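You operate a simulated robot arm through the tools that you are given. There is no shell and no other tool. Be economical: measure what you need, move in short steps, check, and stop when the job is done.

You run a simulated two-armed robot. Do the job below in one go: nothing can be reset, and whatever is moved stays where it is left.

## Task
Put the wooden stick on top of the silver round die on the top of the tool bench. Then put the white peg on top of the green spool on the top of the tool bench. Then fetch the blue peg and stand it on top of the steel wheel on the top of the tool bench. Keep to this order. Set down upright: blue peg.

It is judged by the outcome, as a careful person would: the job done as asked, and still so three seconds after it is handed in. It fails if anything else is knocked over, pushed out of place, dropped, spilled or broken.

## Robot
Two 7-joint arms with two-finger parallel grippers on one trunk that stands fixed in place. Base frame: the origin is at the foot of the trunk, x ahead of it, y to its left, z up; the work surface is at about z = 850. Units: mm, rad, N and s.
The left shoulder is at [80, 131, 947], the right one opposite. With the tool pointing down near the work surface each hand reaches from about 400 to 860 mm from the base axis, measured 20 degrees to its own side. Payload 1.57 kg a hand.
The TCP of each hand is the grasp point between the finger pads, 30 mm short of the fingertips. In the tool frame z runs along the fingers and y along their closing line. The gripper opens to 110 mm. The fingers are 24 mm wide and 12 mm thick; the gripper's body (48 by 112 mm) begins 78 mm behind the TCP.
Orientation is that of the tool frame in the base frame, as a unit quaternion [x, y, z, w]. With the fingers straight down and closing along the base's y, the tool's x points along the base's -x, its y along +y and its z along -z.

## Interface
- The arms move only by the tool play_rows. It takes "left_motion", "right_motion" or both (then of equal length, played together; a hand with none holds still); each is text: rows parted by semicolons, each of 7 numbers parted by spaces: the shift along the tool's x, y, z in cm, then the turn, a rotation vector about the tool's x, y, z in degrees, then the closure in counts, from 0 (fully open) to 255 (shut). In form: x y z rx ry rz grip; .... A call has 1 to 20 rows; each row is the pose to reach, as a shift and turn from the pose commanded when the call began, along the tool's axes at that moment. A row lasts 0.2 s, in which the tool goes at most 50 mm and 0.15 rad; a call with a longer step from one row to the next is refused whole, and so is a gripper value outside its range. Where a pose cannot be reached the arm comes as near as it can. A force on the tool above 40 N (or 10 N above the force at the start of the call, whichever is more), or a blocked arm, ends the call early, and 0.2 s more pass. The fingers move at their own pace (about 108 mm/s each) and stop on an object; they squeeze with about 41 N. The grip force told is the motor's: it shows also when the fingers shut on nothing. Time passes only in rows, and 0.2 s behind the last, so rows that repeat a pose let the fingers close. The reply holds the time, the measured pose of the TCP, the force on the tool along the base axes, the opening and the grip force, in the units named above and with some noise, with the torque about the TCP (base axes, N m) and any sound that the robot's microphone picked up.
- Cameras (640 x 400 px; columns grow to the right, rows downward): "scene" is now at [-53.7, -8.4, 1421.9]; the picture's right is [-0.08, -1.00, 0.00], its down [-0.53, 0.04, -0.84] and it looks along [0.84, -0.07, -0.54] (base axes); focal length 340 px, centre (320, 200). "left" rides on the left gripper at [70, -16, -141] in its tool frame; the picture's right is [0.23, 0.97, 0.00], its down [-0.86, 0.20, -0.48] and it looks along [-0.47, 0.11, 0.88] (tool axes); focal length 222 px, centre (320, 200). "right" rides on the right gripper at [70, 16, -141] in its tool frame; the picture's right is [-0.23, 0.97, 0.00], its down [-0.86, -0.20, -0.48] and it looks along [-0.47, -0.11, 0.88] (tool axes); focal length 222 px, centre (320, 200). There is no depth. A picture from a camera that has moved, and an enlarged one, comes with that camera's place and axes in the base frame and with its lens.
- get_image(camera): a new picture of that camera. It takes no simulated time.
- turn_head(pan, tilt): turns the head with the scene camera to pan (to the left, within 1.902 rad either way) and tilt (down, from -0.506 to 1.204), counted from straight ahead of the robot. It gives what a move gives.
- inspect(camera, box): a new picture of the part [left, top, right, bottom] of that camera's present view, enlarged. It takes no simulated time.
- hand_in(): hands the job in; it is judged then, once.

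Work in short steps. Places have to be worked out from the pictures, the camera data and where the tool is seen: move nearer, look again, correct. Check each grasp and each placing, and mend what went wrong. You have 120 turns and 86 pictures in all, those below and enlarged ones among them. Open the grippers and draw the arms clear of the work before you hand the job in, unless the task says otherwise; then end with one line.

The tools are called after "Emit:" as name(argument=value, ...) on one line, values as JSON. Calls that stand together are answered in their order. play_rows: Moves the arms, as the interface text tells. Its arguments: {"type":"object","properties":{"left_motion":{"type":"string"},"right_motion":{"type":"string"}},"required":[]} The other tools are called the same way: turn_head (pan, tilt) turns the head that bears the scene camera; get_image (camera) takes a picture; inspect (camera, box) takes an enlarged picture of a part of a camera's view; hand_in () hands the job in.

At the start:

```text
clock: 0.0
left_ee_pos: [549.9, 152.3, 1140.1]
left_ee_rot: [0.0, 1.0, 0.0, 0.0]
left_ft_force: [0.0, -0.4, 0.8]
left_moment: [-0.05, 0.02, 0.0]
left_grip_width: 109.9
left_gripper_force: 0.1
right_ee_pos: [475.6, -266.8, 1152.2]
right_ee_rot: [0.0, 1.0, 0.001, -0.001]
right_ft_force: [1.3, 0.6, -0.2]
right_moment: [-0.02, 0.0, -0.02]
right_grip_width: 110.4
right_gripper_force: 0.0
head pan, tilt: [-0.079, 0.565]
```

scene: 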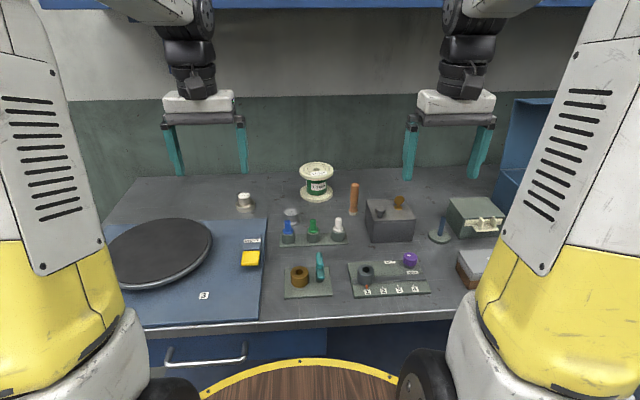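
right: 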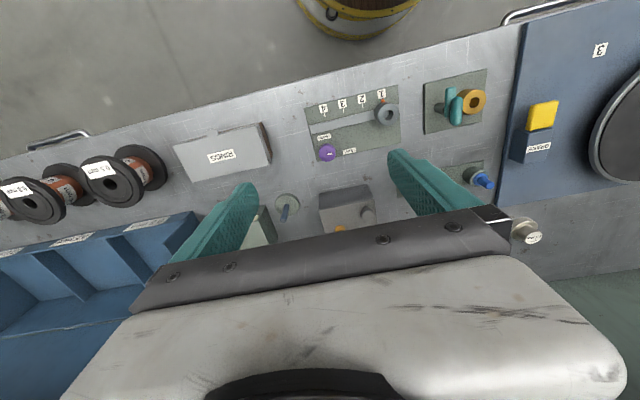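
left: 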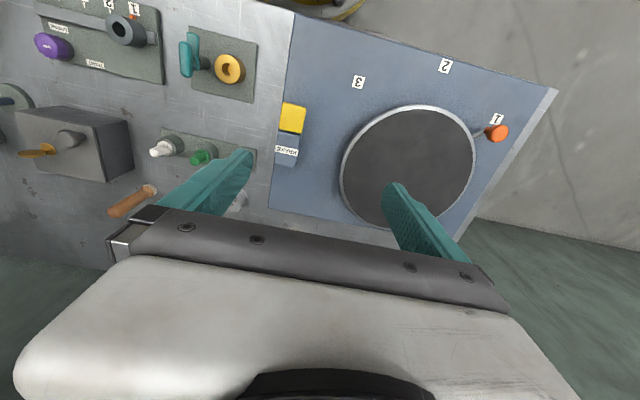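

I'll start by enlarging the middle of the scene so I can identify the objects.

Emit:
inspect(camera="scene", box=[220, 150, 380, 250])

Emit:
inspect(camera="scene", box=[340, 170, 520, 300])

```text
4.00 times, centred on (300, 200) of scene
camera zoom: at [-53.7, -8.4, 1421.9], right [-0.08, -1.0, 0.0], down [-0.53, 0.04, -0.84], along [0.84, -0.07, -0.54], focal length 1361 px, centre (400, 200)
```

zoom: 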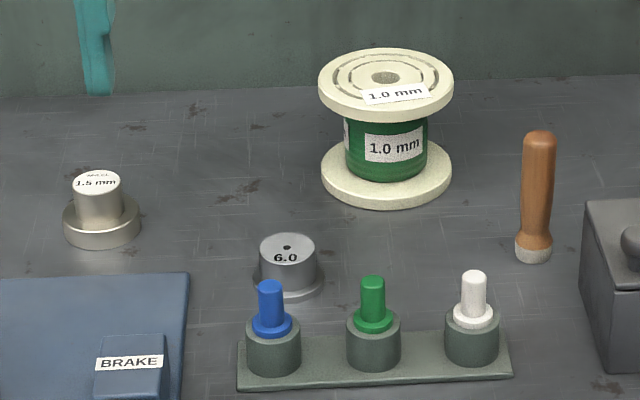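

```text
3.08 times, centred on (430, 235) of scene
camera zoom: at [-53.7, -8.4, 1421.9], right [-0.08, -1.0, 0.0], down [-0.53, 0.04, -0.84], along [0.84, -0.07, -0.54], focal length 1047 px, centre (-18, 92)
```

zoom: 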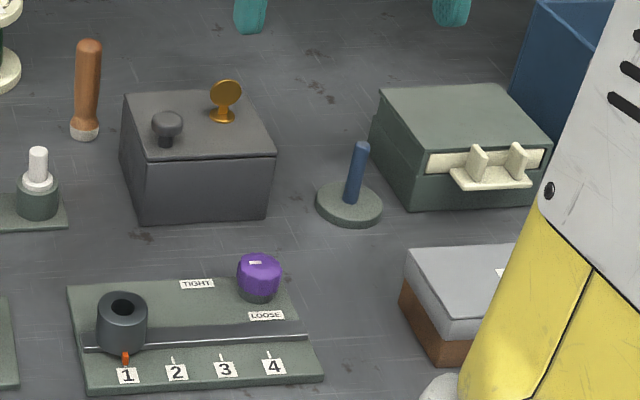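

Two objects could be the silver die: one marked "6.0" and one marked "1.5 mm". I'll look closer at both, and at the big disc on the left, which may be the wheel.

Emit:
inspect(camera="scene", box=[225, 180, 315, 240])

Emit:
inspect(camera="scene", box=[90, 200, 290, 330])

Emit:
turn_head(pan=0.5, tilt=0.7)

Emit:
get_image(camera="scene")

Emit:
turn_head(pan=-0.6, tilt=0.6)

Emit:
get_image(camera="scene")

```text
6.67 times, centred on (270, 210) of scene
camera zoom: at [-53.7, -8.4, 1421.9], right [-0.08, -1.0, 0.0], down [-0.53, 0.04, -0.84], along [0.84, -0.07, -0.54], focal length 2268 px, centre (653, 133)
```

zoom: 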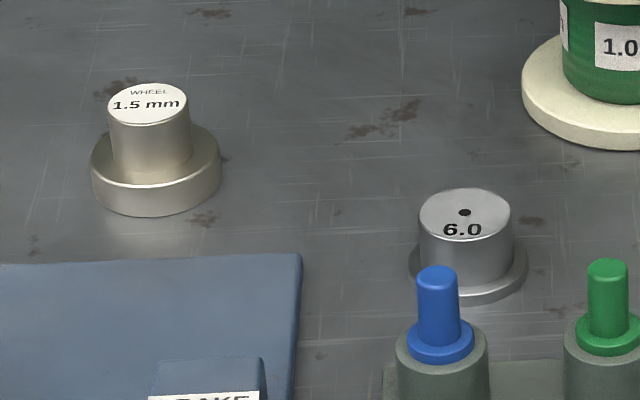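

```text
3.08 times, centred on (190, 265) of scene
camera zoom: at [-53.7, -8.4, 1421.9], right [-0.08, -1.0, 0.0], down [-0.53, 0.04, -0.84], along [0.84, -0.07, -0.54], focal length 1047 px, centre (720, 0)
```

zoom: 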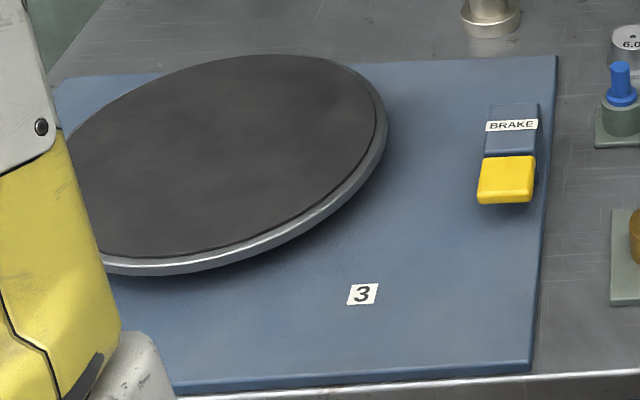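

```text
clock: 1.0
left_ee_pos: [549.2, 153.9, 1139.8]
left_ee_rot: [0.001, 1.0, 0.0, 0.001]
left_ft_force: [0.4, -0.5, -0.4]
left_moment: [-0.02, -0.01, -0.03]
left_grip_width: 109.9
left_gripper_force: 0.0
right_ee_pos: [476.6, -267.8, 1152.7]
right_ee_rot: [0.0, 1.0, 0.0, 0.0]
right_ft_force: [-0.2, -0.1, 0.1]
right_moment: [0.0, 0.02, 0.02]
right_grip_width: 109.9
right_gripper_force: 0.0
head pan, tilt: [0.499, 0.7]
```

```text
78 pictures are left
```

scene: 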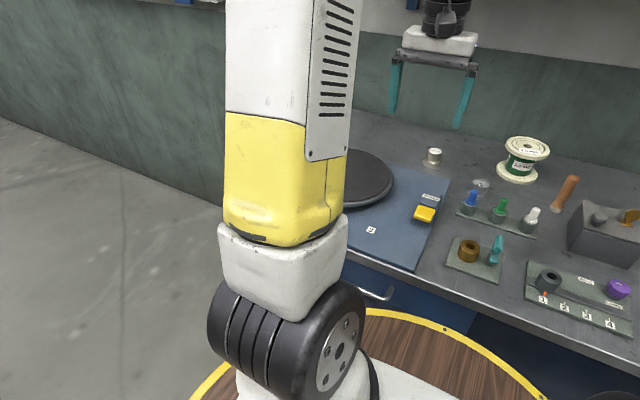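

```text
clock: 2.3
left_ee_pos: [549.3, 152.0, 1140.9]
left_ee_rot: [0.0, 1.0, -0.001, 0.0]
left_ft_force: [-0.3, 0.3, 0.1]
left_moment: [-0.02, 0.01, 0.02]
left_grip_width: 110.2
left_gripper_force: 0.0
right_ee_pos: [476.3, -267.2, 1153.0]
right_ee_rot: [0.001, 1.0, 0.0, 0.0]
right_ft_force: [-0.4, -0.1, 0.4]
right_moment: [0.03, -0.01, 0.02]
right_grip_width: 110.0
right_gripper_force: 0.1
head pan, tilt: [-0.6, 0.6]
```

```text
77 pictures are left
```

scene: 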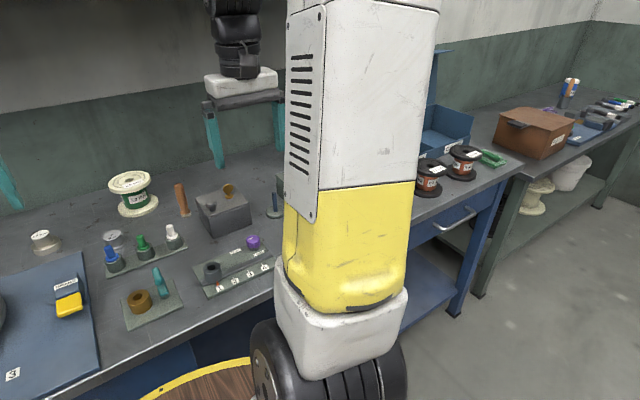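

The part labelled "WHEEL 1.5 mm" must be the steel wheel, at about (823, 149) with its top at z≈891. The silver "6.0" part is the die, at about (741, 8) with its top at z≈880. I put the stick upright at about (769, -173), 98 mm tall. I'll turn the head back and bring the right hand over the stick.

Emit:
turn_head(pan=-0.079, tilt=0.565)

Emit:
play_rows(right_motion="-3.5 1.1 1 0 0 0 60; -7 2.2 2 0 0 0 100; -10.5 3.4 3 0 0 0 130; -14 4.5 4 0 0 0 130; -17.5 5.6 5 0 0 0 130; -21 6.7 6 0 0 0 130; -24.5 7.8 6.2 0 0 0 130; -28 9 6.2 0 0 0 130; -29.3 9.4 6.2 0 0 0 130; -29.3 9.4 6.2 0 0 0 130")

Emit:
get_image(camera="right")

Emit:
get_image(camera="scene")

```text
clock: 3.3
left_ee_pos: [549.3, 151.3, 1140.2]
left_ee_rot: [0.0, 1.0, 0.0, 0.0]
left_ft_force: [-0.8, -1.2, -0.6]
left_moment: [-0.01, -0.01, -0.01]
left_grip_width: 110.2
left_gripper_force: 0.1
right_ee_pos: [476.3, -266.2, 1152.2]
right_ee_rot: [0.0, 1.0, 0.0, 0.0]
right_ft_force: [-0.8, -0.8, 0.2]
right_moment: [-0.02, 0.02, -0.01]
right_grip_width: 109.7
right_gripper_force: 0.0
head pan, tilt: [-0.079, 0.565]
```

```text
clock: 5.5
left_ee_pos: [550.1, 153.0, 1140.3]
left_ee_rot: [0.0, 1.0, -0.001, -0.001]
left_ft_force: [-0.1, 0.5, -0.2]
left_moment: [-0.03, 0.02, 0.03]
left_grip_width: 110.1
left_gripper_force: 0.1
right_ee_pos: [769.8, -172.0, 1089.4]
right_ee_rot: [0.0, 1.0, 0.0, 0.0]
right_ft_force: [0.1, -0.3, 0.1]
right_moment: [0.01, 0.01, 0.0]
right_grip_width: 54.3
right_gripper_force: 0.2
head pan, tilt: [-0.079, 0.565]
```

```text
76 pictures are left
camera right: at [699.4, -155.2, 1229.8], right [0.23, 0.97, 0.0], down [0.86, -0.2, 0.48], along [0.47, -0.11, -0.88], focal length 222 px, centre (320, 200)
```

right: 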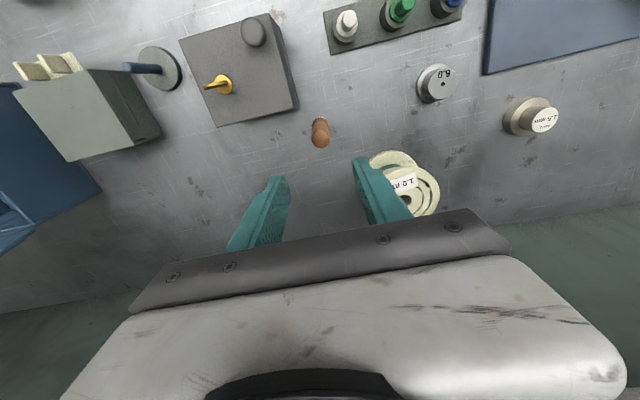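

```text
75 pictures are left
```

scene: 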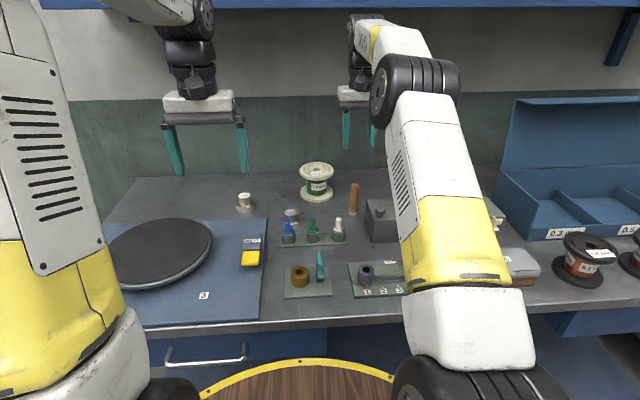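

The right camera confirms the stick at about (767, -171), between the fingers, and the die at about (743, 6). I'll go down to z≈918 and close.

Emit:
play_rows(right_motion="0.1 0 4 0 0 0 130; 0.2 0 8 0 0 0 130; 0.2 0 12 0 0 0 130; 0.2 0 15 0 0 0 130; 0.2 0 17.1 0 0 0 130; 0.2 0 17.1 0 0 0 130")

Emit:
inspect(camera="scene", box=[260, 130, 420, 230])

Emit:
get_image(camera="right")

```text
clock: 6.9
left_ee_pos: [549.1, 155.0, 1140.4]
left_ee_rot: [0.0, 1.0, 0.0, 0.0]
left_ft_force: [0.3, 0.0, 1.0]
left_moment: [-0.01, 0.02, 0.03]
left_grip_width: 110.2
left_gripper_force: 0.1
right_ee_pos: [766.2, -174.5, 918.7]
right_ee_rot: [0.0, 1.0, 0.0, 0.0]
right_ft_force: [-0.5, -0.6, -0.5]
right_moment: [-0.01, -0.02, 0.01]
right_grip_width: 54.0
right_gripper_force: 0.0
head pan, tilt: [-0.079, 0.565]
```

```text
4.00 times, centred on (340, 180) of scene
camera zoom: at [-53.7, -8.3, 1421.9], right [-0.08, -1.0, 0.0], down [-0.53, 0.04, -0.84], along [0.84, -0.07, -0.54], focal length 1361 px, centre (240, 280)
```

zoom: 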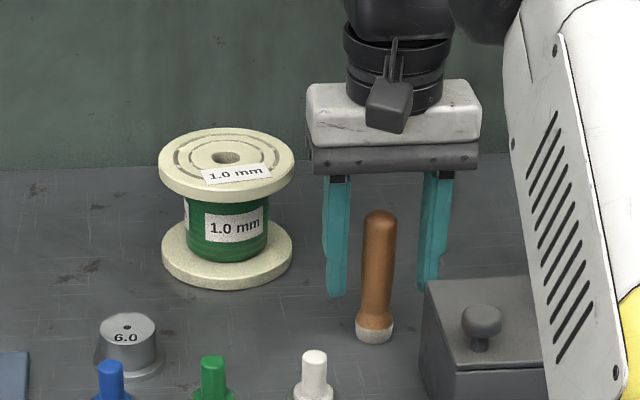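

```text
73 pictures are left
camera right: at [695.6, -156.6, 1059.2], right [0.23, 0.97, 0.0], down [0.86, -0.2, 0.48], along [0.47, -0.11, -0.88], focal length 222 px, centre (320, 200)
```

right: 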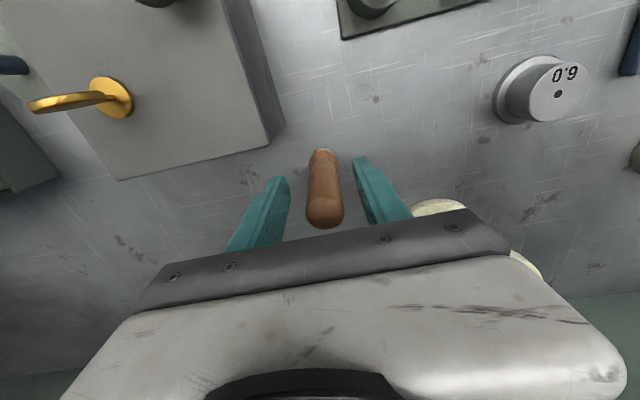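

The stick is centred between the fingers, so I'll close the gripper and lift 5 cm.

Emit:
play_rows(right_motion="0 0 0 0 0 0 180; 0 0 0 0 0 0 230; 0 0 0 0 0 0 255; 0 0 0 0 0 0 255; 0 0 0 0 0 0 255; 0 0 -1.5 0 0 0 255; 0 0 -4 0 0 0 255; 0 0 -7 0 0 0 255; 0 0 -7 0 0 0 255")

Emit:
inspect(camera="scene", box=[260, 130, 420, 230])

```text
clock: 8.9
left_ee_pos: [550.1, 153.3, 1140.4]
left_ee_rot: [0.0, 1.0, -0.001, 0.0]
left_ft_force: [0.1, -0.4, -0.2]
left_moment: [0.01, 0.0, 0.02]
left_grip_width: 110.2
left_gripper_force: 0.1
right_ee_pos: [767.3, -173.5, 987.7]
right_ee_rot: [0.0, 1.0, 0.0, 0.0]
right_ft_force: [0.2, 0.8, -0.4]
right_moment: [0.01, 0.01, -0.04]
right_grip_width: 21.9
right_gripper_force: 34.8
head pan, tilt: [-0.079, 0.565]
```

```text
4.00 times, centred on (340, 180) of scene
camera zoom: at [-53.6, -8.3, 1421.9], right [-0.08, -1.0, 0.0], down [-0.53, 0.04, -0.84], along [0.84, -0.07, -0.54], focal length 1361 px, centre (240, 280)
```

zoom: 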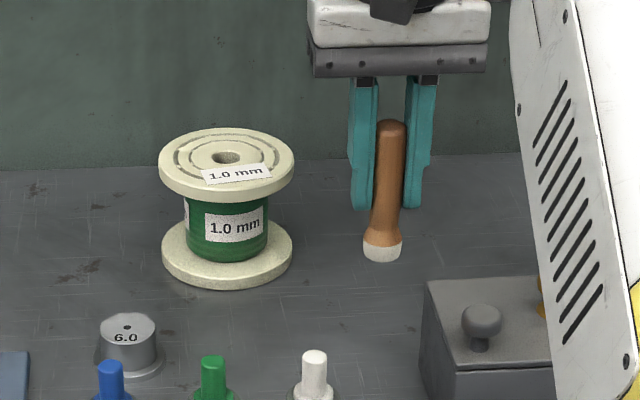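

The stick is gripped and upright, with its bottom about 69 mm below the TCP. Next I'll carry it over the die.

Emit:
play_rows(right_motion="0.4 2.5 0 0 0 0 255; 0.8 5.5 0 0 0 0 255; 1.3 9 0 0 0 0 255; 1.8 12.5 0 0 0 0 255; 2.3 15.5 0 0 0 0 255; 2.5 17.5 0 0 0 0 255; 2.5 17.9 0 0 0 0 255; 2.5 17.9 0 0 0 0 255")

Emit:
inspect(camera="scene", box=[230, 150, 350, 225])

Emit:
get_image(camera="right")

Emit:
get_image(camera="left")

```text
clock: 10.7
left_ee_pos: [549.5, 153.4, 1140.7]
left_ee_rot: [0.0, 1.0, -0.001, 0.0]
left_ft_force: [-0.1, 0.7, -0.1]
left_moment: [0.01, -0.03, -0.01]
left_grip_width: 110.3
left_gripper_force: 0.1
right_ee_pos: [742.1, 6.3, 987.7]
right_ee_rot: [-0.001, 1.0, 0.0, 0.0]
right_ft_force: [0.6, 0.0, -0.9]
right_moment: [0.02, 0.01, 0.01]
right_grip_width: 22.1
right_gripper_force: 34.6
head pan, tilt: [-0.079, 0.565]
```

```text
5.33 times, centred on (290, 188) of scene
camera zoom: at [-53.6, -8.3, 1421.9], right [-0.08, -1.0, 0.0], down [-0.53, 0.04, -0.84], along [0.84, -0.07, -0.54], focal length 1814 px, centre (480, 267)
```

zoom: 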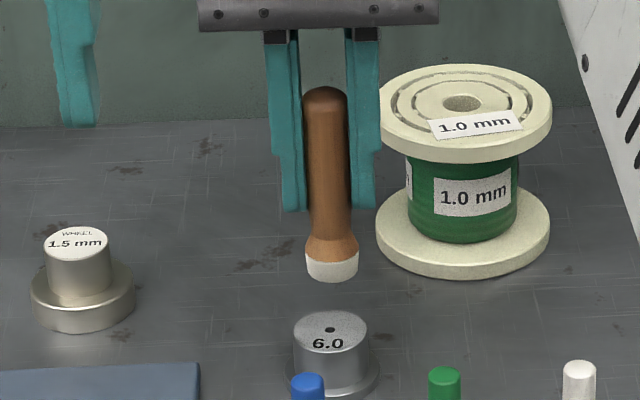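

```text
70 pictures are left
camera right: at [671.6, 23.4, 1128.8], right [0.23, 0.97, 0.0], down [0.86, -0.2, 0.48], along [0.47, -0.11, -0.88], focal length 222 px, centre (320, 200)
```

right: 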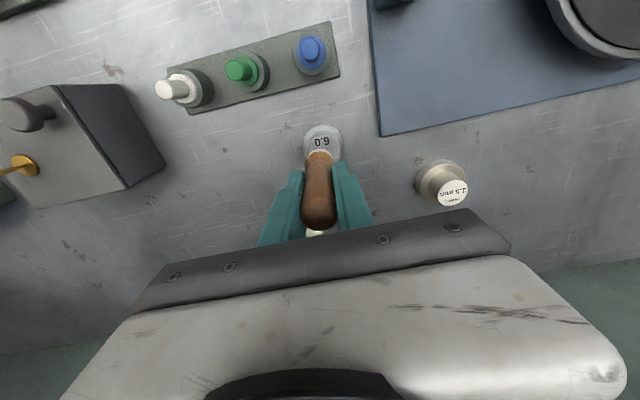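

```text
69 pictures are left
camera left: at [479.4, 136.2, 1281.2], right [-0.23, 0.97, 0.0], down [0.86, 0.2, 0.48], along [0.47, 0.11, -0.88], focal length 222 px, centre (320, 200)
```

left: 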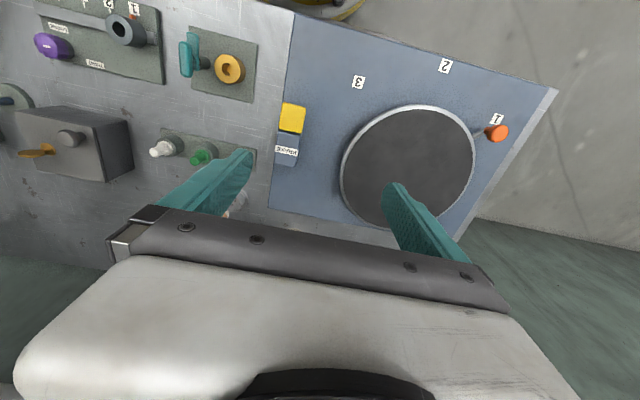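

Both cameras put the stick over the die to within about 2 mm. I'll nudge it by (+1, +1) and lower to just above contact.

Emit:
play_rows(right_motion="-0.1 0.1 1 0 0 0 255; -0.1 0.1 2 0 0 0 255; -0.1 0.1 3 0 0 0 255; -0.1 0.1 3.5 0 0 0 255; -0.1 0.1 3.5 0 0 0 255")

Emit:
inspect(camera="scene", box=[250, 165, 330, 225])

Emit:
inspect(camera="right", box=[260, 100, 380, 240])

```text
clock: 11.9
left_ee_pos: [549.8, 151.9, 1140.1]
left_ee_rot: [-0.001, 1.0, 0.0, 0.0]
left_ft_force: [0.2, 0.0, -0.5]
left_moment: [0.01, 0.01, 0.01]
left_grip_width: 110.1
left_gripper_force: 0.0
right_ee_pos: [744.0, 7.3, 954.4]
right_ee_rot: [0.001, 1.0, 0.001, 0.0]
right_ft_force: [-0.5, 1.0, -0.2]
right_moment: [-0.01, 0.01, 0.02]
right_grip_width: 22.0
right_gripper_force: 35.0
head pan, tilt: [-0.079, 0.565]
```

```text
6.67 times, centred on (290, 195) of scene
camera zoom: at [-53.6, -8.3, 1421.9], right [-0.08, -1.0, 0.0], down [-0.53, 0.04, -0.84], along [0.84, -0.07, -0.54], focal length 2268 px, centre (520, 233)
```

zoom: 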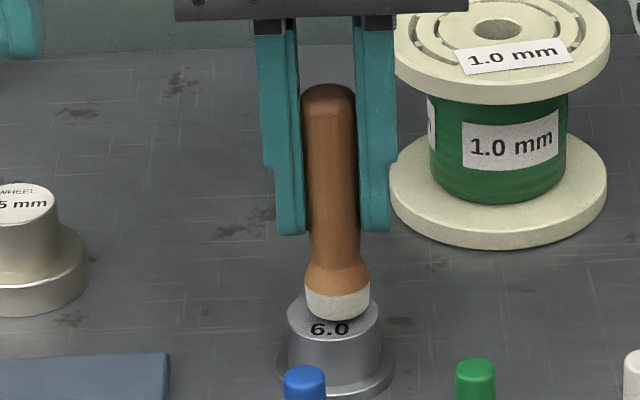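

```text
2.86 times, centred on (320, 170) of right
camera zoom: at [673.3, 24.0, 1094.5], right [0.23, 0.97, 0.0], down [0.86, -0.2, 0.48], along [0.47, -0.11, -0.88], focal length 635 px, centre (320, 286)
```

zoom: 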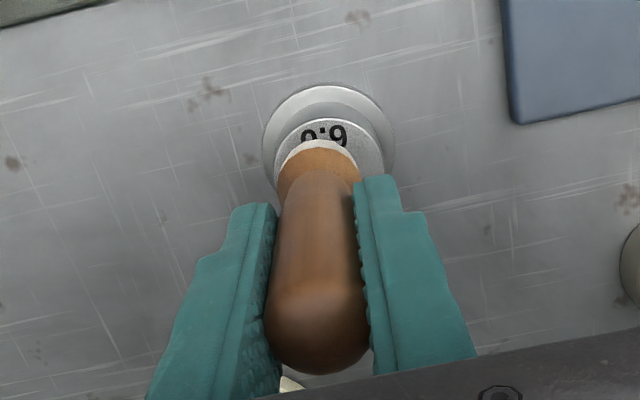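

The stick looks about 2 mm short in y. I'll shift +2 mm and lower in small steps until it touches.

Emit:
play_rows(right_motion="0 0.2 0 0 0 0 255; 0 0.2 0.2 0 0 0 255; 0 0.2 0.35 0 0 0 255; 0 0.2 0.45 0 0 0 255; 0 0.2 0.45 0 0 0 255")

Emit:
inspect(camera="scene", box=[250, 165, 330, 225])

```text
clock: 13.1
left_ee_pos: [549.8, 152.9, 1140.5]
left_ee_rot: [0.0, 1.0, 0.0, 0.0]
left_ft_force: [0.4, -0.3, -0.4]
left_moment: [-0.03, -0.01, 0.02]
left_grip_width: 110.0
left_gripper_force: 0.2
right_ee_pos: [741.5, 8.8, 949.7]
right_ee_rot: [0.0, 1.0, 0.0, 0.001]
right_ft_force: [0.1, -0.4, -0.3]
right_moment: [0.02, 0.02, 0.02]
right_grip_width: 21.8
right_gripper_force: 34.9
head pan, tilt: [-0.079, 0.565]
```

```text
6.67 times, centred on (290, 195) of scene
camera zoom: at [-53.6, -8.3, 1421.9], right [-0.08, -1.0, 0.0], down [-0.53, 0.04, -0.84], along [0.84, -0.07, -0.54], focal length 2268 px, centre (520, 233)
```

zoom: 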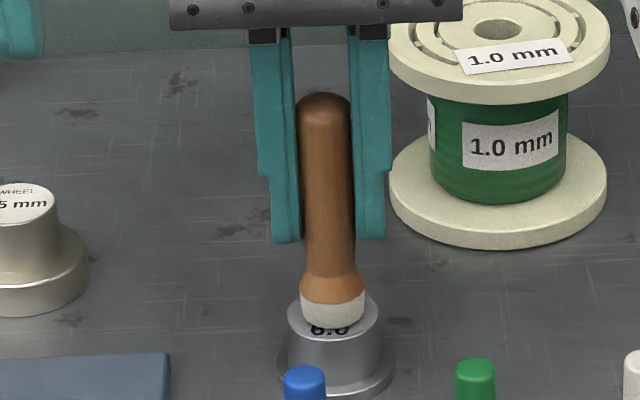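

It's well centred but shows no contact force yet, so I'll keep lowering in small steps.

Emit:
play_rows(right_motion="0 0 0.1 0 0 0 255; 0 0 0.2 0 0 0 255; 0 0 0.2 0 0 0 255")

Emit:
play_rows(right_motion="0 0 0.1 0 0 0 255; 0 0 0.1 0 0 0 255")

```text
clock: 13.9
left_ee_pos: [550.1, 152.0, 1138.6]
left_ee_rot: [0.001, 1.0, 0.0, 0.0]
left_ft_force: [-0.2, -0.4, -0.2]
left_moment: [0.02, -0.02, 0.02]
left_grip_width: 109.7
left_gripper_force: 0.0
right_ee_pos: [743.9, 10.5, 948.6]
right_ee_rot: [-0.001, 1.0, 0.0, 0.0]
right_ft_force: [0.5, -0.5, 1.7]
right_moment: [-0.01, 0.0, -0.01]
right_grip_width: 22.1
right_gripper_force: 34.5
head pan, tilt: [-0.079, 0.565]
```

```text
clock: 14.5
left_ee_pos: [548.5, 154.1, 1140.1]
left_ee_rot: [0.0, 1.0, 0.001, 0.0]
left_ft_force: [-0.1, -0.1, 0.5]
left_moment: [0.0, 0.0, -0.03]
left_grip_width: 110.1
left_gripper_force: 0.0
right_ee_pos: [744.1, 9.7, 947.7]
right_ee_rot: [-0.001, 1.0, 0.001, 0.001]
right_ft_force: [-2.2, -2.0, 11.8]
right_moment: [-0.11, 0.21, 0.0]
right_grip_width: 22.1
right_gripper_force: 35.0
head pan, tilt: [-0.079, 0.565]
```

That's contact at 12 N. I'll open gently and then pull straight up.

Emit:
play_rows(right_motion="0 0 -0.05 0 0 0 240; 0 0 -0.05 0 0 0 200; 0 0 -0.05 0 0 0 170; 0 0 -0.05 0 0 0 150; 0 0 -0.05 0 0 0 130; 0 0 -0.05 0 0 0 130; 0 0 -2 0 0 0 130; 0 0 -5 0 0 0 130; 0 0 -9 0 0 0 130; 0 0 -9 0 0 0 130")

Emit:
inspect(camera="scene", box=[230, 130, 390, 230])

Emit:
get_image(camera="right")

```text
clock: 16.7
left_ee_pos: [548.9, 152.8, 1140.5]
left_ee_rot: [0.0, 1.0, 0.0, -0.001]
left_ft_force: [-0.1, -0.1, 0.7]
left_moment: [-0.02, -0.03, -0.01]
left_grip_width: 110.2
left_gripper_force: 0.0
right_ee_pos: [743.3, 8.4, 1034.5]
right_ee_rot: [0.0, 1.0, 0.0, 0.0]
right_ft_force: [0.2, -0.2, -1.1]
right_moment: [0.0, 0.01, -0.02]
right_grip_width: 54.1
right_gripper_force: 0.0
head pan, tilt: [-0.079, 0.565]
```

```text
4.00 times, centred on (310, 180) of scene
camera zoom: at [-53.7, -8.3, 1421.9], right [-0.08, -1.0, 0.0], down [-0.53, 0.04, -0.84], along [0.84, -0.07, -0.54], focal length 1361 px, centre (360, 280)
```

zoom: 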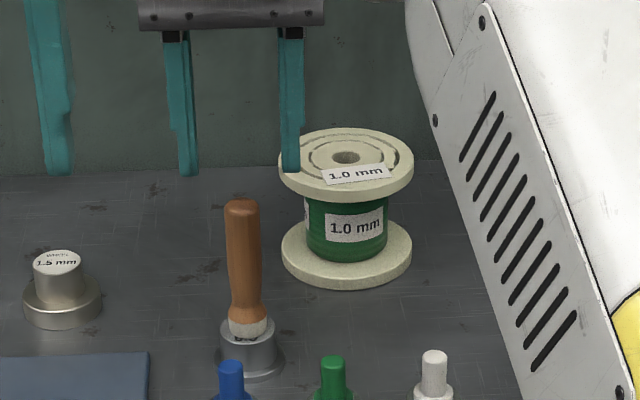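

```text
64 pictures are left
camera right: at [673.8, 25.7, 1175.4], right [0.23, 0.97, 0.0], down [0.86, -0.2, 0.48], along [0.47, -0.11, -0.88], focal length 222 px, centre (320, 200)
```

right: 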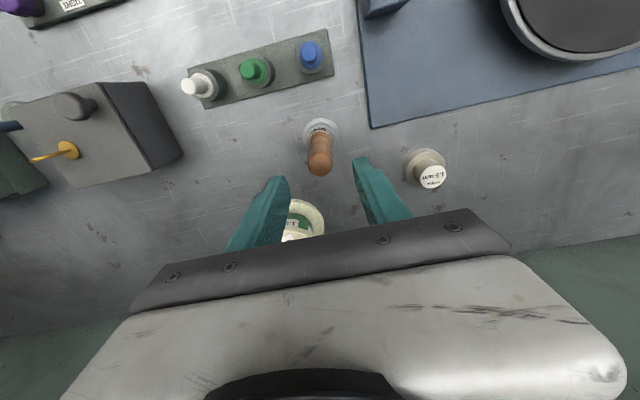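

The stick stands on the die. Before picking the white peg, I'll check that the right hand can reach over the spool with the tool vertical, staying well above it.

Emit:
play_rows(right_motion="-1 -2 0 0 0 0 130; -3 -5 0 0 0 0 130; -6 -7.6 0 0 0 0 130; -9 -7.6 0 0 0 0 130; -12 -7.6 0.5 0 0 0 130; -12.9 -7.6 2 0 0 0 130; -12.9 -7.6 3 0 0 0 130; -12.9 -7.6 3 0 0 0 130")

Emit:
get_image(camera="right")

Emit:
inspect(camera="scene", box=[230, 100, 390, 200])

```text
clock: 18.5
left_ee_pos: [549.4, 153.7, 1139.2]
left_ee_rot: [0.0, 1.0, 0.0, 0.0]
left_ft_force: [0.0, -0.3, 0.0]
left_moment: [0.02, 0.02, -0.02]
left_grip_width: 110.0
left_gripper_force: 0.1
right_ee_pos: [806.0, -83.7, 1001.5]
right_ee_rot: [0.0, 1.0, 0.0, 0.0]
right_ft_force: [-0.2, -0.1, -0.1]
right_moment: [0.0, 0.01, 0.03]
right_grip_width: 53.9
right_gripper_force: 0.0
right hand out of reach, approached as far as the arm can: row 3, 4, 5, 6, 7, 8
head pan, tilt: [-0.079, 0.565]
```

```text
63 pictures are left
camera right: at [735.0, -66.6, 1143.0], right [0.23, 0.97, 0.0], down [0.86, -0.2, 0.48], along [0.47, -0.11, -0.88], focal length 222 px, centre (320, 200)
```

right: 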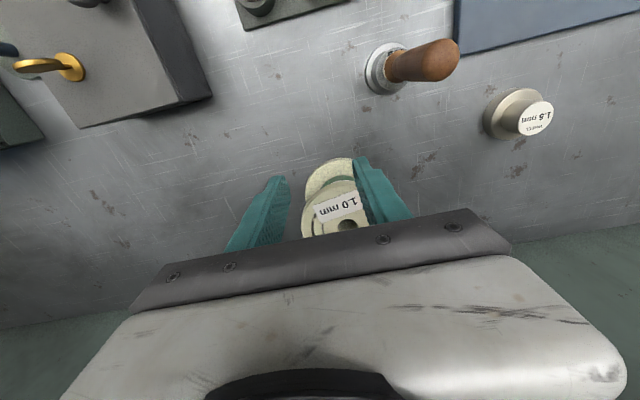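

```text
4.00 times, centred on (310, 150) of scene
camera zoom: at [-53.7, -8.3, 1421.9], right [-0.08, -1.0, 0.0], down [-0.53, 0.04, -0.84], along [0.84, -0.07, -0.54], focal length 1361 px, centre (360, 400)
```

zoom: 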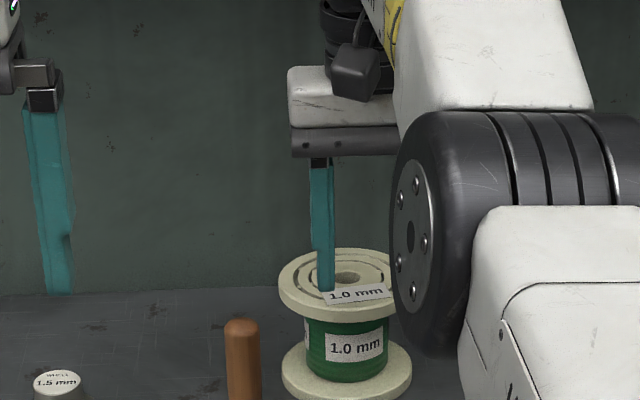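

With the tool vertical the arm stops at x≈806, and the spool centre is at about (880, -69). A forward-pitched tool will add the reach, so I'll back off, raise, and pitch 35° for the white peg.

Emit:
play_rows(right_motion="3 0 -1 0 0 0 130; 6 0 -2 0 0 0 130; 9 0 -3 0 -7 0 130; 12 0 -4 0 -14 0 130; 15 0 -5 0 -21 0 130; 18 0 -6 0 -28 0 130; 20 0 -6 0 -35 0 130; 20 0 -6 0 -35 0 130")

Emit:
get_image(camera="right")

Emit:
get_image(camera="scene")

```text
clock: 20.5
left_ee_pos: [544.3, 163.5, 1140.1]
left_ee_rot: [-0.011, 1.0, 0.0, 0.001]
left_ft_force: [-0.3, 0.0, 0.0]
left_moment: [0.01, 0.04, -0.02]
left_grip_width: 109.9
left_gripper_force: 0.0
right_ee_pos: [889.1, -21.9, 1138.8]
right_ee_rot: [-0.002, 0.964, -0.008, 0.266]
right_ft_force: [-0.2, 0.9, 0.4]
right_moment: [-0.04, -0.07, -0.06]
right_grip_width: 53.6
right_gripper_force: 0.2
right hand out of reach, approached as far as the arm can: row 1, 2, 3, 4, 5, 6, 7, 8
head pan, tilt: [-0.079, 0.565]
stopped in row 8 (right hand): the arm was blocked; the commanded pose is now the measured one
```

```text
61 pictures are left
camera right: at [756.4, -3.5, 1223.8], right [0.2, 0.98, 0.1], down [0.49, -0.19, 0.85], along [0.85, -0.12, -0.51], focal length 222 px, centre (320, 200)
```

right: 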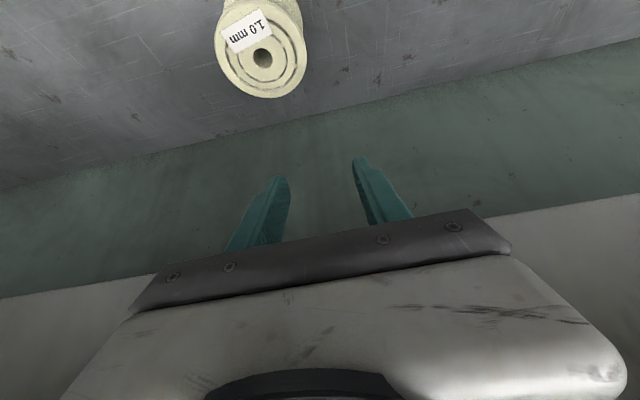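

```text
60 pictures are left
```

scene: 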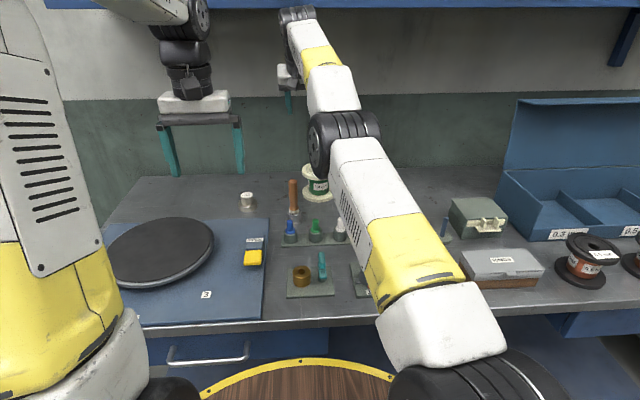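

The arm took an odd branch at its reach limit and stopped blocked at (889, -22, 1139). Nothing looks disturbed. I'll pull it straight back to about x=700, y=-110 at the same height.

Emit:
play_rows(right_motion="2 -0.5 -1.2 0 0 0 130; 4.5 -1.5 -2.7 0 0 0 130; 7.5 -3 -4.5 0 0 0 130; 10.5 -4.5 -6.3 0 0 0 130; 13.5 -6 -8.1 0 0 0 130; 16.2 -8 -9.7 0 0 0 130; 16.2 -9 -9.7 0 0 0 130")

Emit:
get_image(camera="scene")

```text
clock: 22.1
left_ee_pos: [549.2, 145.5, 1139.2]
left_ee_rot: [0.003, 1.0, 0.0, 0.002]
left_ft_force: [-0.2, 1.2, -1.0]
left_moment: [-0.07, 0.0, 0.02]
left_grip_width: 110.1
left_gripper_force: 0.0
right_ee_pos: [863.0, -60.5, 1118.5]
right_ee_rot: [-0.036, 0.981, -0.015, 0.191]
right_ft_force: [2.1, 0.7, -4.2]
right_moment: [-0.12, -0.04, -0.06]
right_grip_width: 54.1
right_gripper_force: 0.0
right hand out of reach, approached as far as the arm can: row 1, 2, 3, 4, 5, 6, 7
head pan, tilt: [-0.079, 0.565]
stopped in row 7 (right hand): the arm was blocked; the commanded pose is now the measured one
```

```text
59 pictures are left
```

scene: 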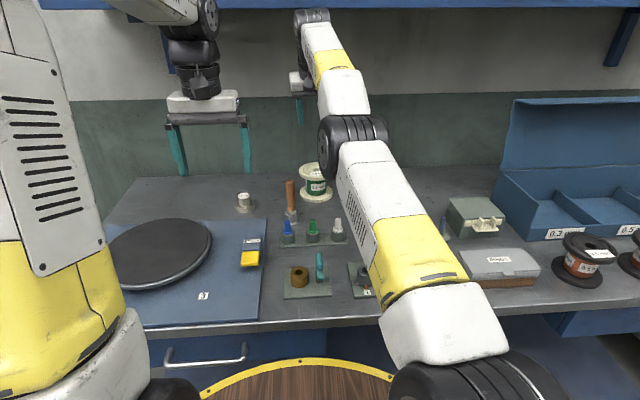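

The arm is nearly straight and stuck near a limit. I'll undo the pitch while drawing back and to the right, towards its starting posture.

Emit:
play_rows(right_motion="1 -1 -0.4 0 4 0 130; 2.5 -2 -1 0 8 0 130; 5 -4 -2 0 12 0 130; 8 -6 -3.2 0 16 0 130; 11 -8 -4.4 0 20 0 130; 14 -10 -5.6 0 22 0 130; 17 -12 -6.8 0 22 0 130; 20 -14 -8 0 22 0 130; 22 -15 -8.8 0 22 0 130; 22 -15 -8.8 0 22 0 130")

Emit:
get_image(camera="scene")

```text
clock: 24.3
left_ee_pos: [547.7, 151.1, 1140.5]
left_ee_rot: [-0.001, 1.0, -0.001, 0.0]
left_ft_force: [0.5, -0.6, -0.4]
left_moment: [0.02, 0.04, -0.02]
left_grip_width: 110.1
left_gripper_force: 0.0
right_ee_pos: [637.7, -219.0, 1123.6]
right_ee_rot: [-0.036, 0.999, -0.022, 0.004]
right_ft_force: [0.2, 0.6, -0.6]
right_moment: [0.02, -0.01, 0.0]
right_grip_width: 54.0
right_gripper_force: 0.0
right hand out of reach, approached as far as the arm can: row 1, 2
head pan, tilt: [-0.079, 0.565]
```

```text
58 pictures are left
```

scene: 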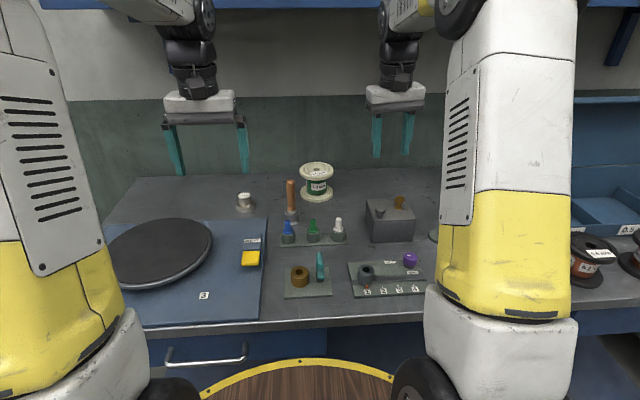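

Recovered, nothing disturbed. First I'll correct the small leftover rotation and move to around (600, -115).

Emit:
play_rows(right_motion="1 3 1 -0.8 0.1 1.4 130; 2 6 2 -1.6 0.3 2.8 130; 3 9 3 -2.5 0.5 4.1 130; 3.8 10.4 4 -2.5 0.5 4.1 130; 3.8 10.4 4 -2.5 0.5 4.1 130")

Emit:
play_rows(right_motion="0 0 0 0 -7 0 130; 0 0 0 0 -14 0 130; 0 0 0 0 -21 0 130; 0 0 0 0 -28 0 130; 0 0 0 0 -35 0 130; 0 0 0 0 -35 0 130")

Emit:
get_image(camera="right")

```text
clock: 25.5
left_ee_pos: [547.6, 150.8, 1140.6]
left_ee_rot: [-0.001, 1.0, 0.0, 0.001]
left_ft_force: [-0.2, -0.5, 0.8]
left_moment: [0.0, -0.02, 0.02]
left_grip_width: 110.0
left_gripper_force: 0.1
right_ee_pos: [590.9, -116.9, 1080.2]
right_ee_rot: [0.0, 1.0, 0.001, 0.0]
right_ft_force: [0.1, 0.0, -0.9]
right_moment: [-0.02, 0.0, -0.01]
right_grip_width: 54.0
right_gripper_force: 0.0
head pan, tilt: [-0.079, 0.565]
```

```text
clock: 26.9
left_ee_pos: [548.1, 151.6, 1141.1]
left_ee_rot: [-0.001, 1.0, 0.0, 0.0]
left_ft_force: [-0.8, 0.4, -1.2]
left_moment: [0.01, -0.05, -0.01]
left_grip_width: 109.8
left_gripper_force: 0.1
right_ee_pos: [592.9, -119.0, 1079.4]
right_ee_rot: [0.0, 0.954, 0.001, 0.301]
right_ft_force: [-0.6, -0.1, 0.0]
right_moment: [-0.01, 0.02, -0.01]
right_grip_width: 53.8
right_gripper_force: 0.0
head pan, tilt: [-0.079, 0.565]
```

```text
57 pictures are left
camera right: at [453.8, -102.2, 1155.3], right [0.19, 0.97, 0.13], down [0.43, -0.2, 0.88], along [0.89, -0.11, -0.45], focal length 222 px, centre (320, 200)
```

right: 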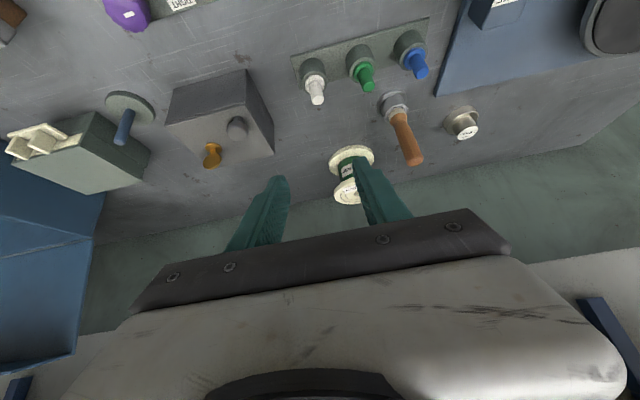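

The tool is pitched a clean 35°. I'll test reach above the spool in this orientation before picking anything.

Emit:
play_rows(right_motion="-2.5 0.7 2.8 0 0 0 130; -5 1.4 5.6 0 0 0 130; -7.4 2.1 8.4 0 0 0 130; -9.9 2.8 11.1 0 0 0 130; -12.4 3.5 13.9 0 0 0 130; -14.9 4.2 16.7 0 0 0 130; -17.4 4.9 19.5 0 0 0 130; -17.4 4.9 19.5 0 0 0 130")

Emit:
get_image(camera="right")

Emit:
inspect(camera="scene", box=[250, 110, 410, 210])

```text
clock: 28.7
left_ee_pos: [548.0, 151.1, 1139.9]
left_ee_rot: [-0.002, 1.0, 0.0, -0.001]
left_ft_force: [-0.4, -0.7, -0.7]
left_moment: [0.0, -0.03, 0.0]
left_grip_width: 109.9
left_gripper_force: 0.0
right_ee_pos: [847.3, -68.3, 1019.9]
right_ee_rot: [0.0, 0.954, 0.001, 0.299]
right_ft_force: [-0.2, -0.8, 0.6]
right_moment: [0.0, -0.04, -0.04]
right_grip_width: 53.9
right_gripper_force: 0.1
head pan, tilt: [-0.079, 0.565]
```

```text
56 pictures are left
camera right: at [708.5, -52.2, 1094.7], right [0.19, 0.97, 0.13], down [0.43, -0.2, 0.88], along [0.89, -0.11, -0.45], focal length 222 px, centre (320, 200)
```

right: 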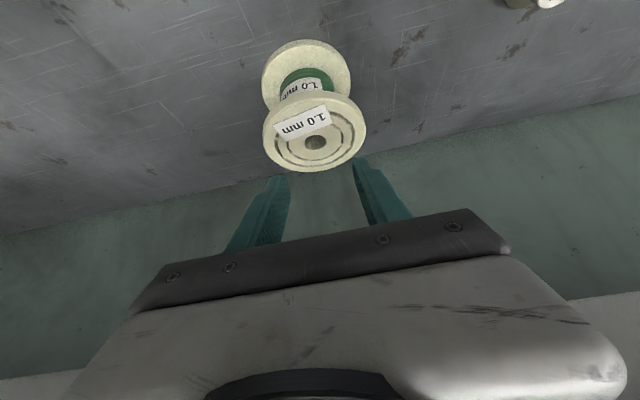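

```text
4.00 times, centred on (330, 160) of scene
camera zoom: at [-53.7, -8.3, 1421.9], right [-0.08, -1.0, 0.0], down [-0.53, 0.04, -0.84], along [0.84, -0.07, -0.54], focal length 1361 px, centre (280, 360)
```

zoom: 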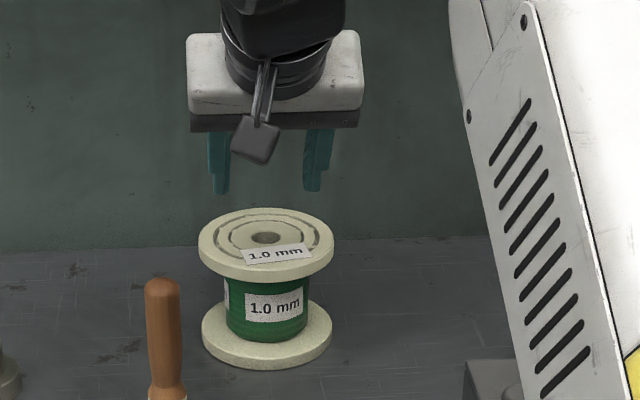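

Reach is fine in this pitch, and the spool centre now reads about (886, -71). I'll go back to hover over the white peg.

Emit:
play_rows(right_motion="3.4 -0.6 -1.9 0 0 0 130; 6.8 -1.4 -3.6 0 0 0 130; 10.2 -2.2 -5.3 0 0 0 130; 13.6 -3 -7 0 0 0 130; 17 -3.8 -8.7 0 0 0 130; 19.2 -4.4 -9.8 0 0 0 130; 19.2 -4.4 -9.8 0 0 0 130")

Emit:
inspect(camera="right", box=[220, 80, 420, 240])

Emit:
inspect(camera="scene", box=[270, 150, 390, 250])

```text
clock: 30.3
left_ee_pos: [548.7, 151.5, 1139.9]
left_ee_rot: [-0.001, 1.0, -0.001, 0.0]
left_ft_force: [0.1, 0.0, -0.4]
left_moment: [-0.01, -0.02, 0.02]
left_grip_width: 109.9
left_gripper_force: 0.2
right_ee_pos: [633.9, -113.8, 991.9]
right_ee_rot: [0.001, 0.953, 0.001, 0.302]
right_ft_force: [0.8, 0.0, 0.4]
right_moment: [0.0, 0.02, -0.02]
right_grip_width: 53.8
right_gripper_force: 0.1
head pan, tilt: [-0.079, 0.565]
```

```text
2.50 times, centred on (320, 160) of right
camera zoom: at [494.8, -97.6, 1067.8], right [0.19, 0.97, 0.13], down [0.43, -0.2, 0.88], along [0.89, -0.11, -0.45], focal length 555 px, centre (320, 300)
```

zoom: 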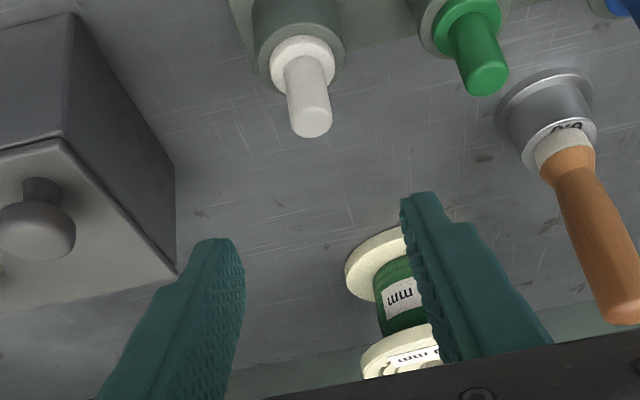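

```text
4.00 times, centred on (330, 200) of scene
camera zoom: at [-53.7, -8.3, 1421.9], right [-0.08, -1.0, 0.0], down [-0.53, 0.04, -0.84], along [0.84, -0.07, -0.54], focal length 1361 px, centre (280, 200)
```

zoom: 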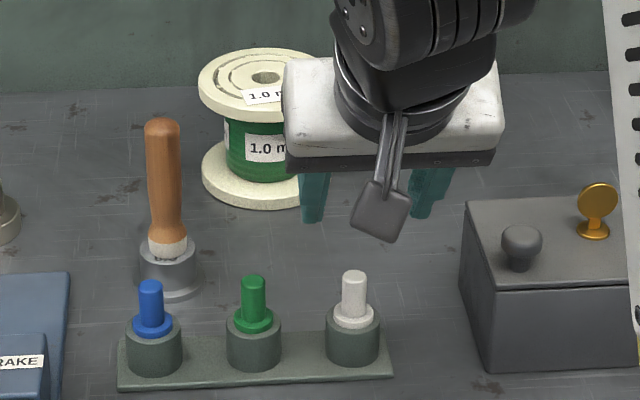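

The white peg is at about (646, -111) and its top is at z≈918. I'll lower so the fingertips span the shaft just above its flange, then look.

Emit:
play_rows(right_motion="0.9 0.1 1.4 0 0 0 130; 1.8 0.2 2.8 0 0 0 130; 2.8 0.2 4.2 0 0 0 130; 3.4 0.2 5.1 0 0 0 130; 3.68 0.2 5.6 0 0 0 130; 3.68 0.2 5.6 0 0 0 130")

Emit:
inspect(camera="right", box=[220, 80, 420, 240])

Emit:
inspect(camera="left", box=[80, 100, 240, 220])

```text
clock: 31.7
left_ee_pos: [548.3, 150.1, 1140.7]
left_ee_rot: [0.0, 1.0, 0.0, -0.001]
left_ft_force: [0.5, -0.3, 0.1]
left_moment: [-0.01, 0.02, -0.05]
left_grip_width: 110.0
left_gripper_force: 0.0
right_ee_pos: [635.8, -111.4, 922.7]
right_ee_rot: [0.001, 0.954, 0.0, 0.3]
right_ft_force: [0.3, -0.1, 0.1]
right_moment: [0.04, 0.0, 0.0]
right_grip_width: 53.9
right_gripper_force: 0.1
head pan, tilt: [-0.079, 0.565]
```

```text
2.50 times, centred on (320, 160) of right
camera zoom: at [496.1, -95.0, 998.3], right [0.19, 0.97, 0.13], down [0.43, -0.2, 0.88], along [0.89, -0.11, -0.45], focal length 555 px, centre (320, 300)
```

zoom: 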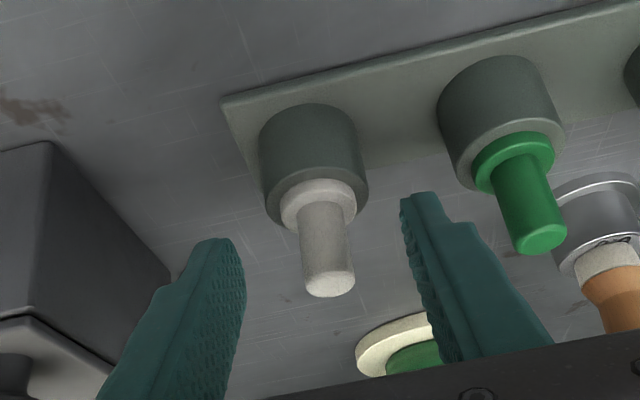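

```text
3.33 times, centred on (160, 160) of left
camera zoom: at [477.9, 134.3, 1281.5], right [-0.23, 0.97, 0.0], down [0.85, 0.2, 0.48], along [0.47, 0.11, -0.88], focal length 740 px, centre (853, 333)
```

zoom: 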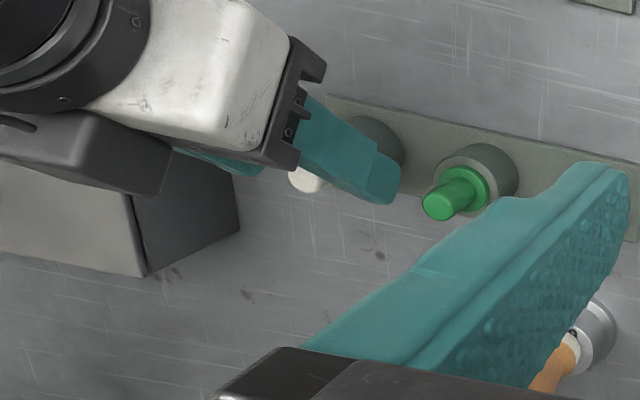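

The peg shaft sits between the fingertips. I'll close and lift gently by about 5 cm.

Emit:
play_rows(right_motion="0 0 0 0 0 0 180; 0 0 0 0 0 0 220; 0 0 0 0 0 0 255; 0 0 0 0 0 0 255; 0 0 0 0 0 0 255; -0.6 0 -0.8 0 0 0 255; -1.7 0 -2.5 0 0 0 255; -2.9 0 -4.1 0 0 0 255; -4 0 -5.7 0 0 0 255; -4 0 -5.7 0 0 0 255")

Emit:
inspect(camera="scene", box=[290, 150, 390, 250])

Emit:
inspect(camera="right", box=[220, 80, 420, 240])

```text
clock: 33.9
left_ee_pos: [549.0, 150.1, 1140.3]
left_ee_rot: [-0.001, 1.0, 0.0, 0.001]
left_ft_force: [1.3, -0.3, 0.7]
left_moment: [0.0, 0.01, 0.05]
left_grip_width: 109.9
left_gripper_force: 0.0
right_ee_pos: [636.0, -112.3, 993.2]
right_ee_rot: [0.0, 0.954, 0.001, 0.3]
right_ft_force: [0.1, -0.4, -0.5]
right_moment: [0.01, 0.01, -0.01]
right_grip_width: 11.5
right_gripper_force: 28.8
head pan, tilt: [-0.079, 0.565]
```

```text
4.00 times, centred on (340, 200) of scene
camera zoom: at [-53.7, -8.3, 1421.9], right [-0.08, -1.0, 0.0], down [-0.53, 0.04, -0.84], along [0.84, -0.07, -0.54], focal length 1361 px, centre (240, 200)
```

zoom: 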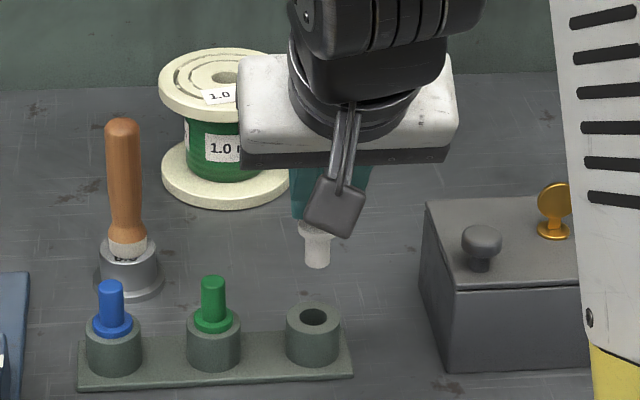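

```text
2.50 times, centred on (320, 160) of right
camera zoom: at [497.3, -94.9, 1068.6], right [0.19, 0.97, 0.13], down [0.43, -0.2, 0.88], along [0.89, -0.11, -0.45], focal length 555 px, centre (320, 300)
```

zoom: 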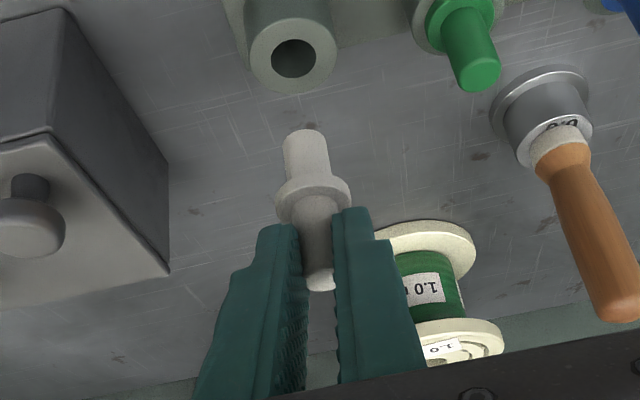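

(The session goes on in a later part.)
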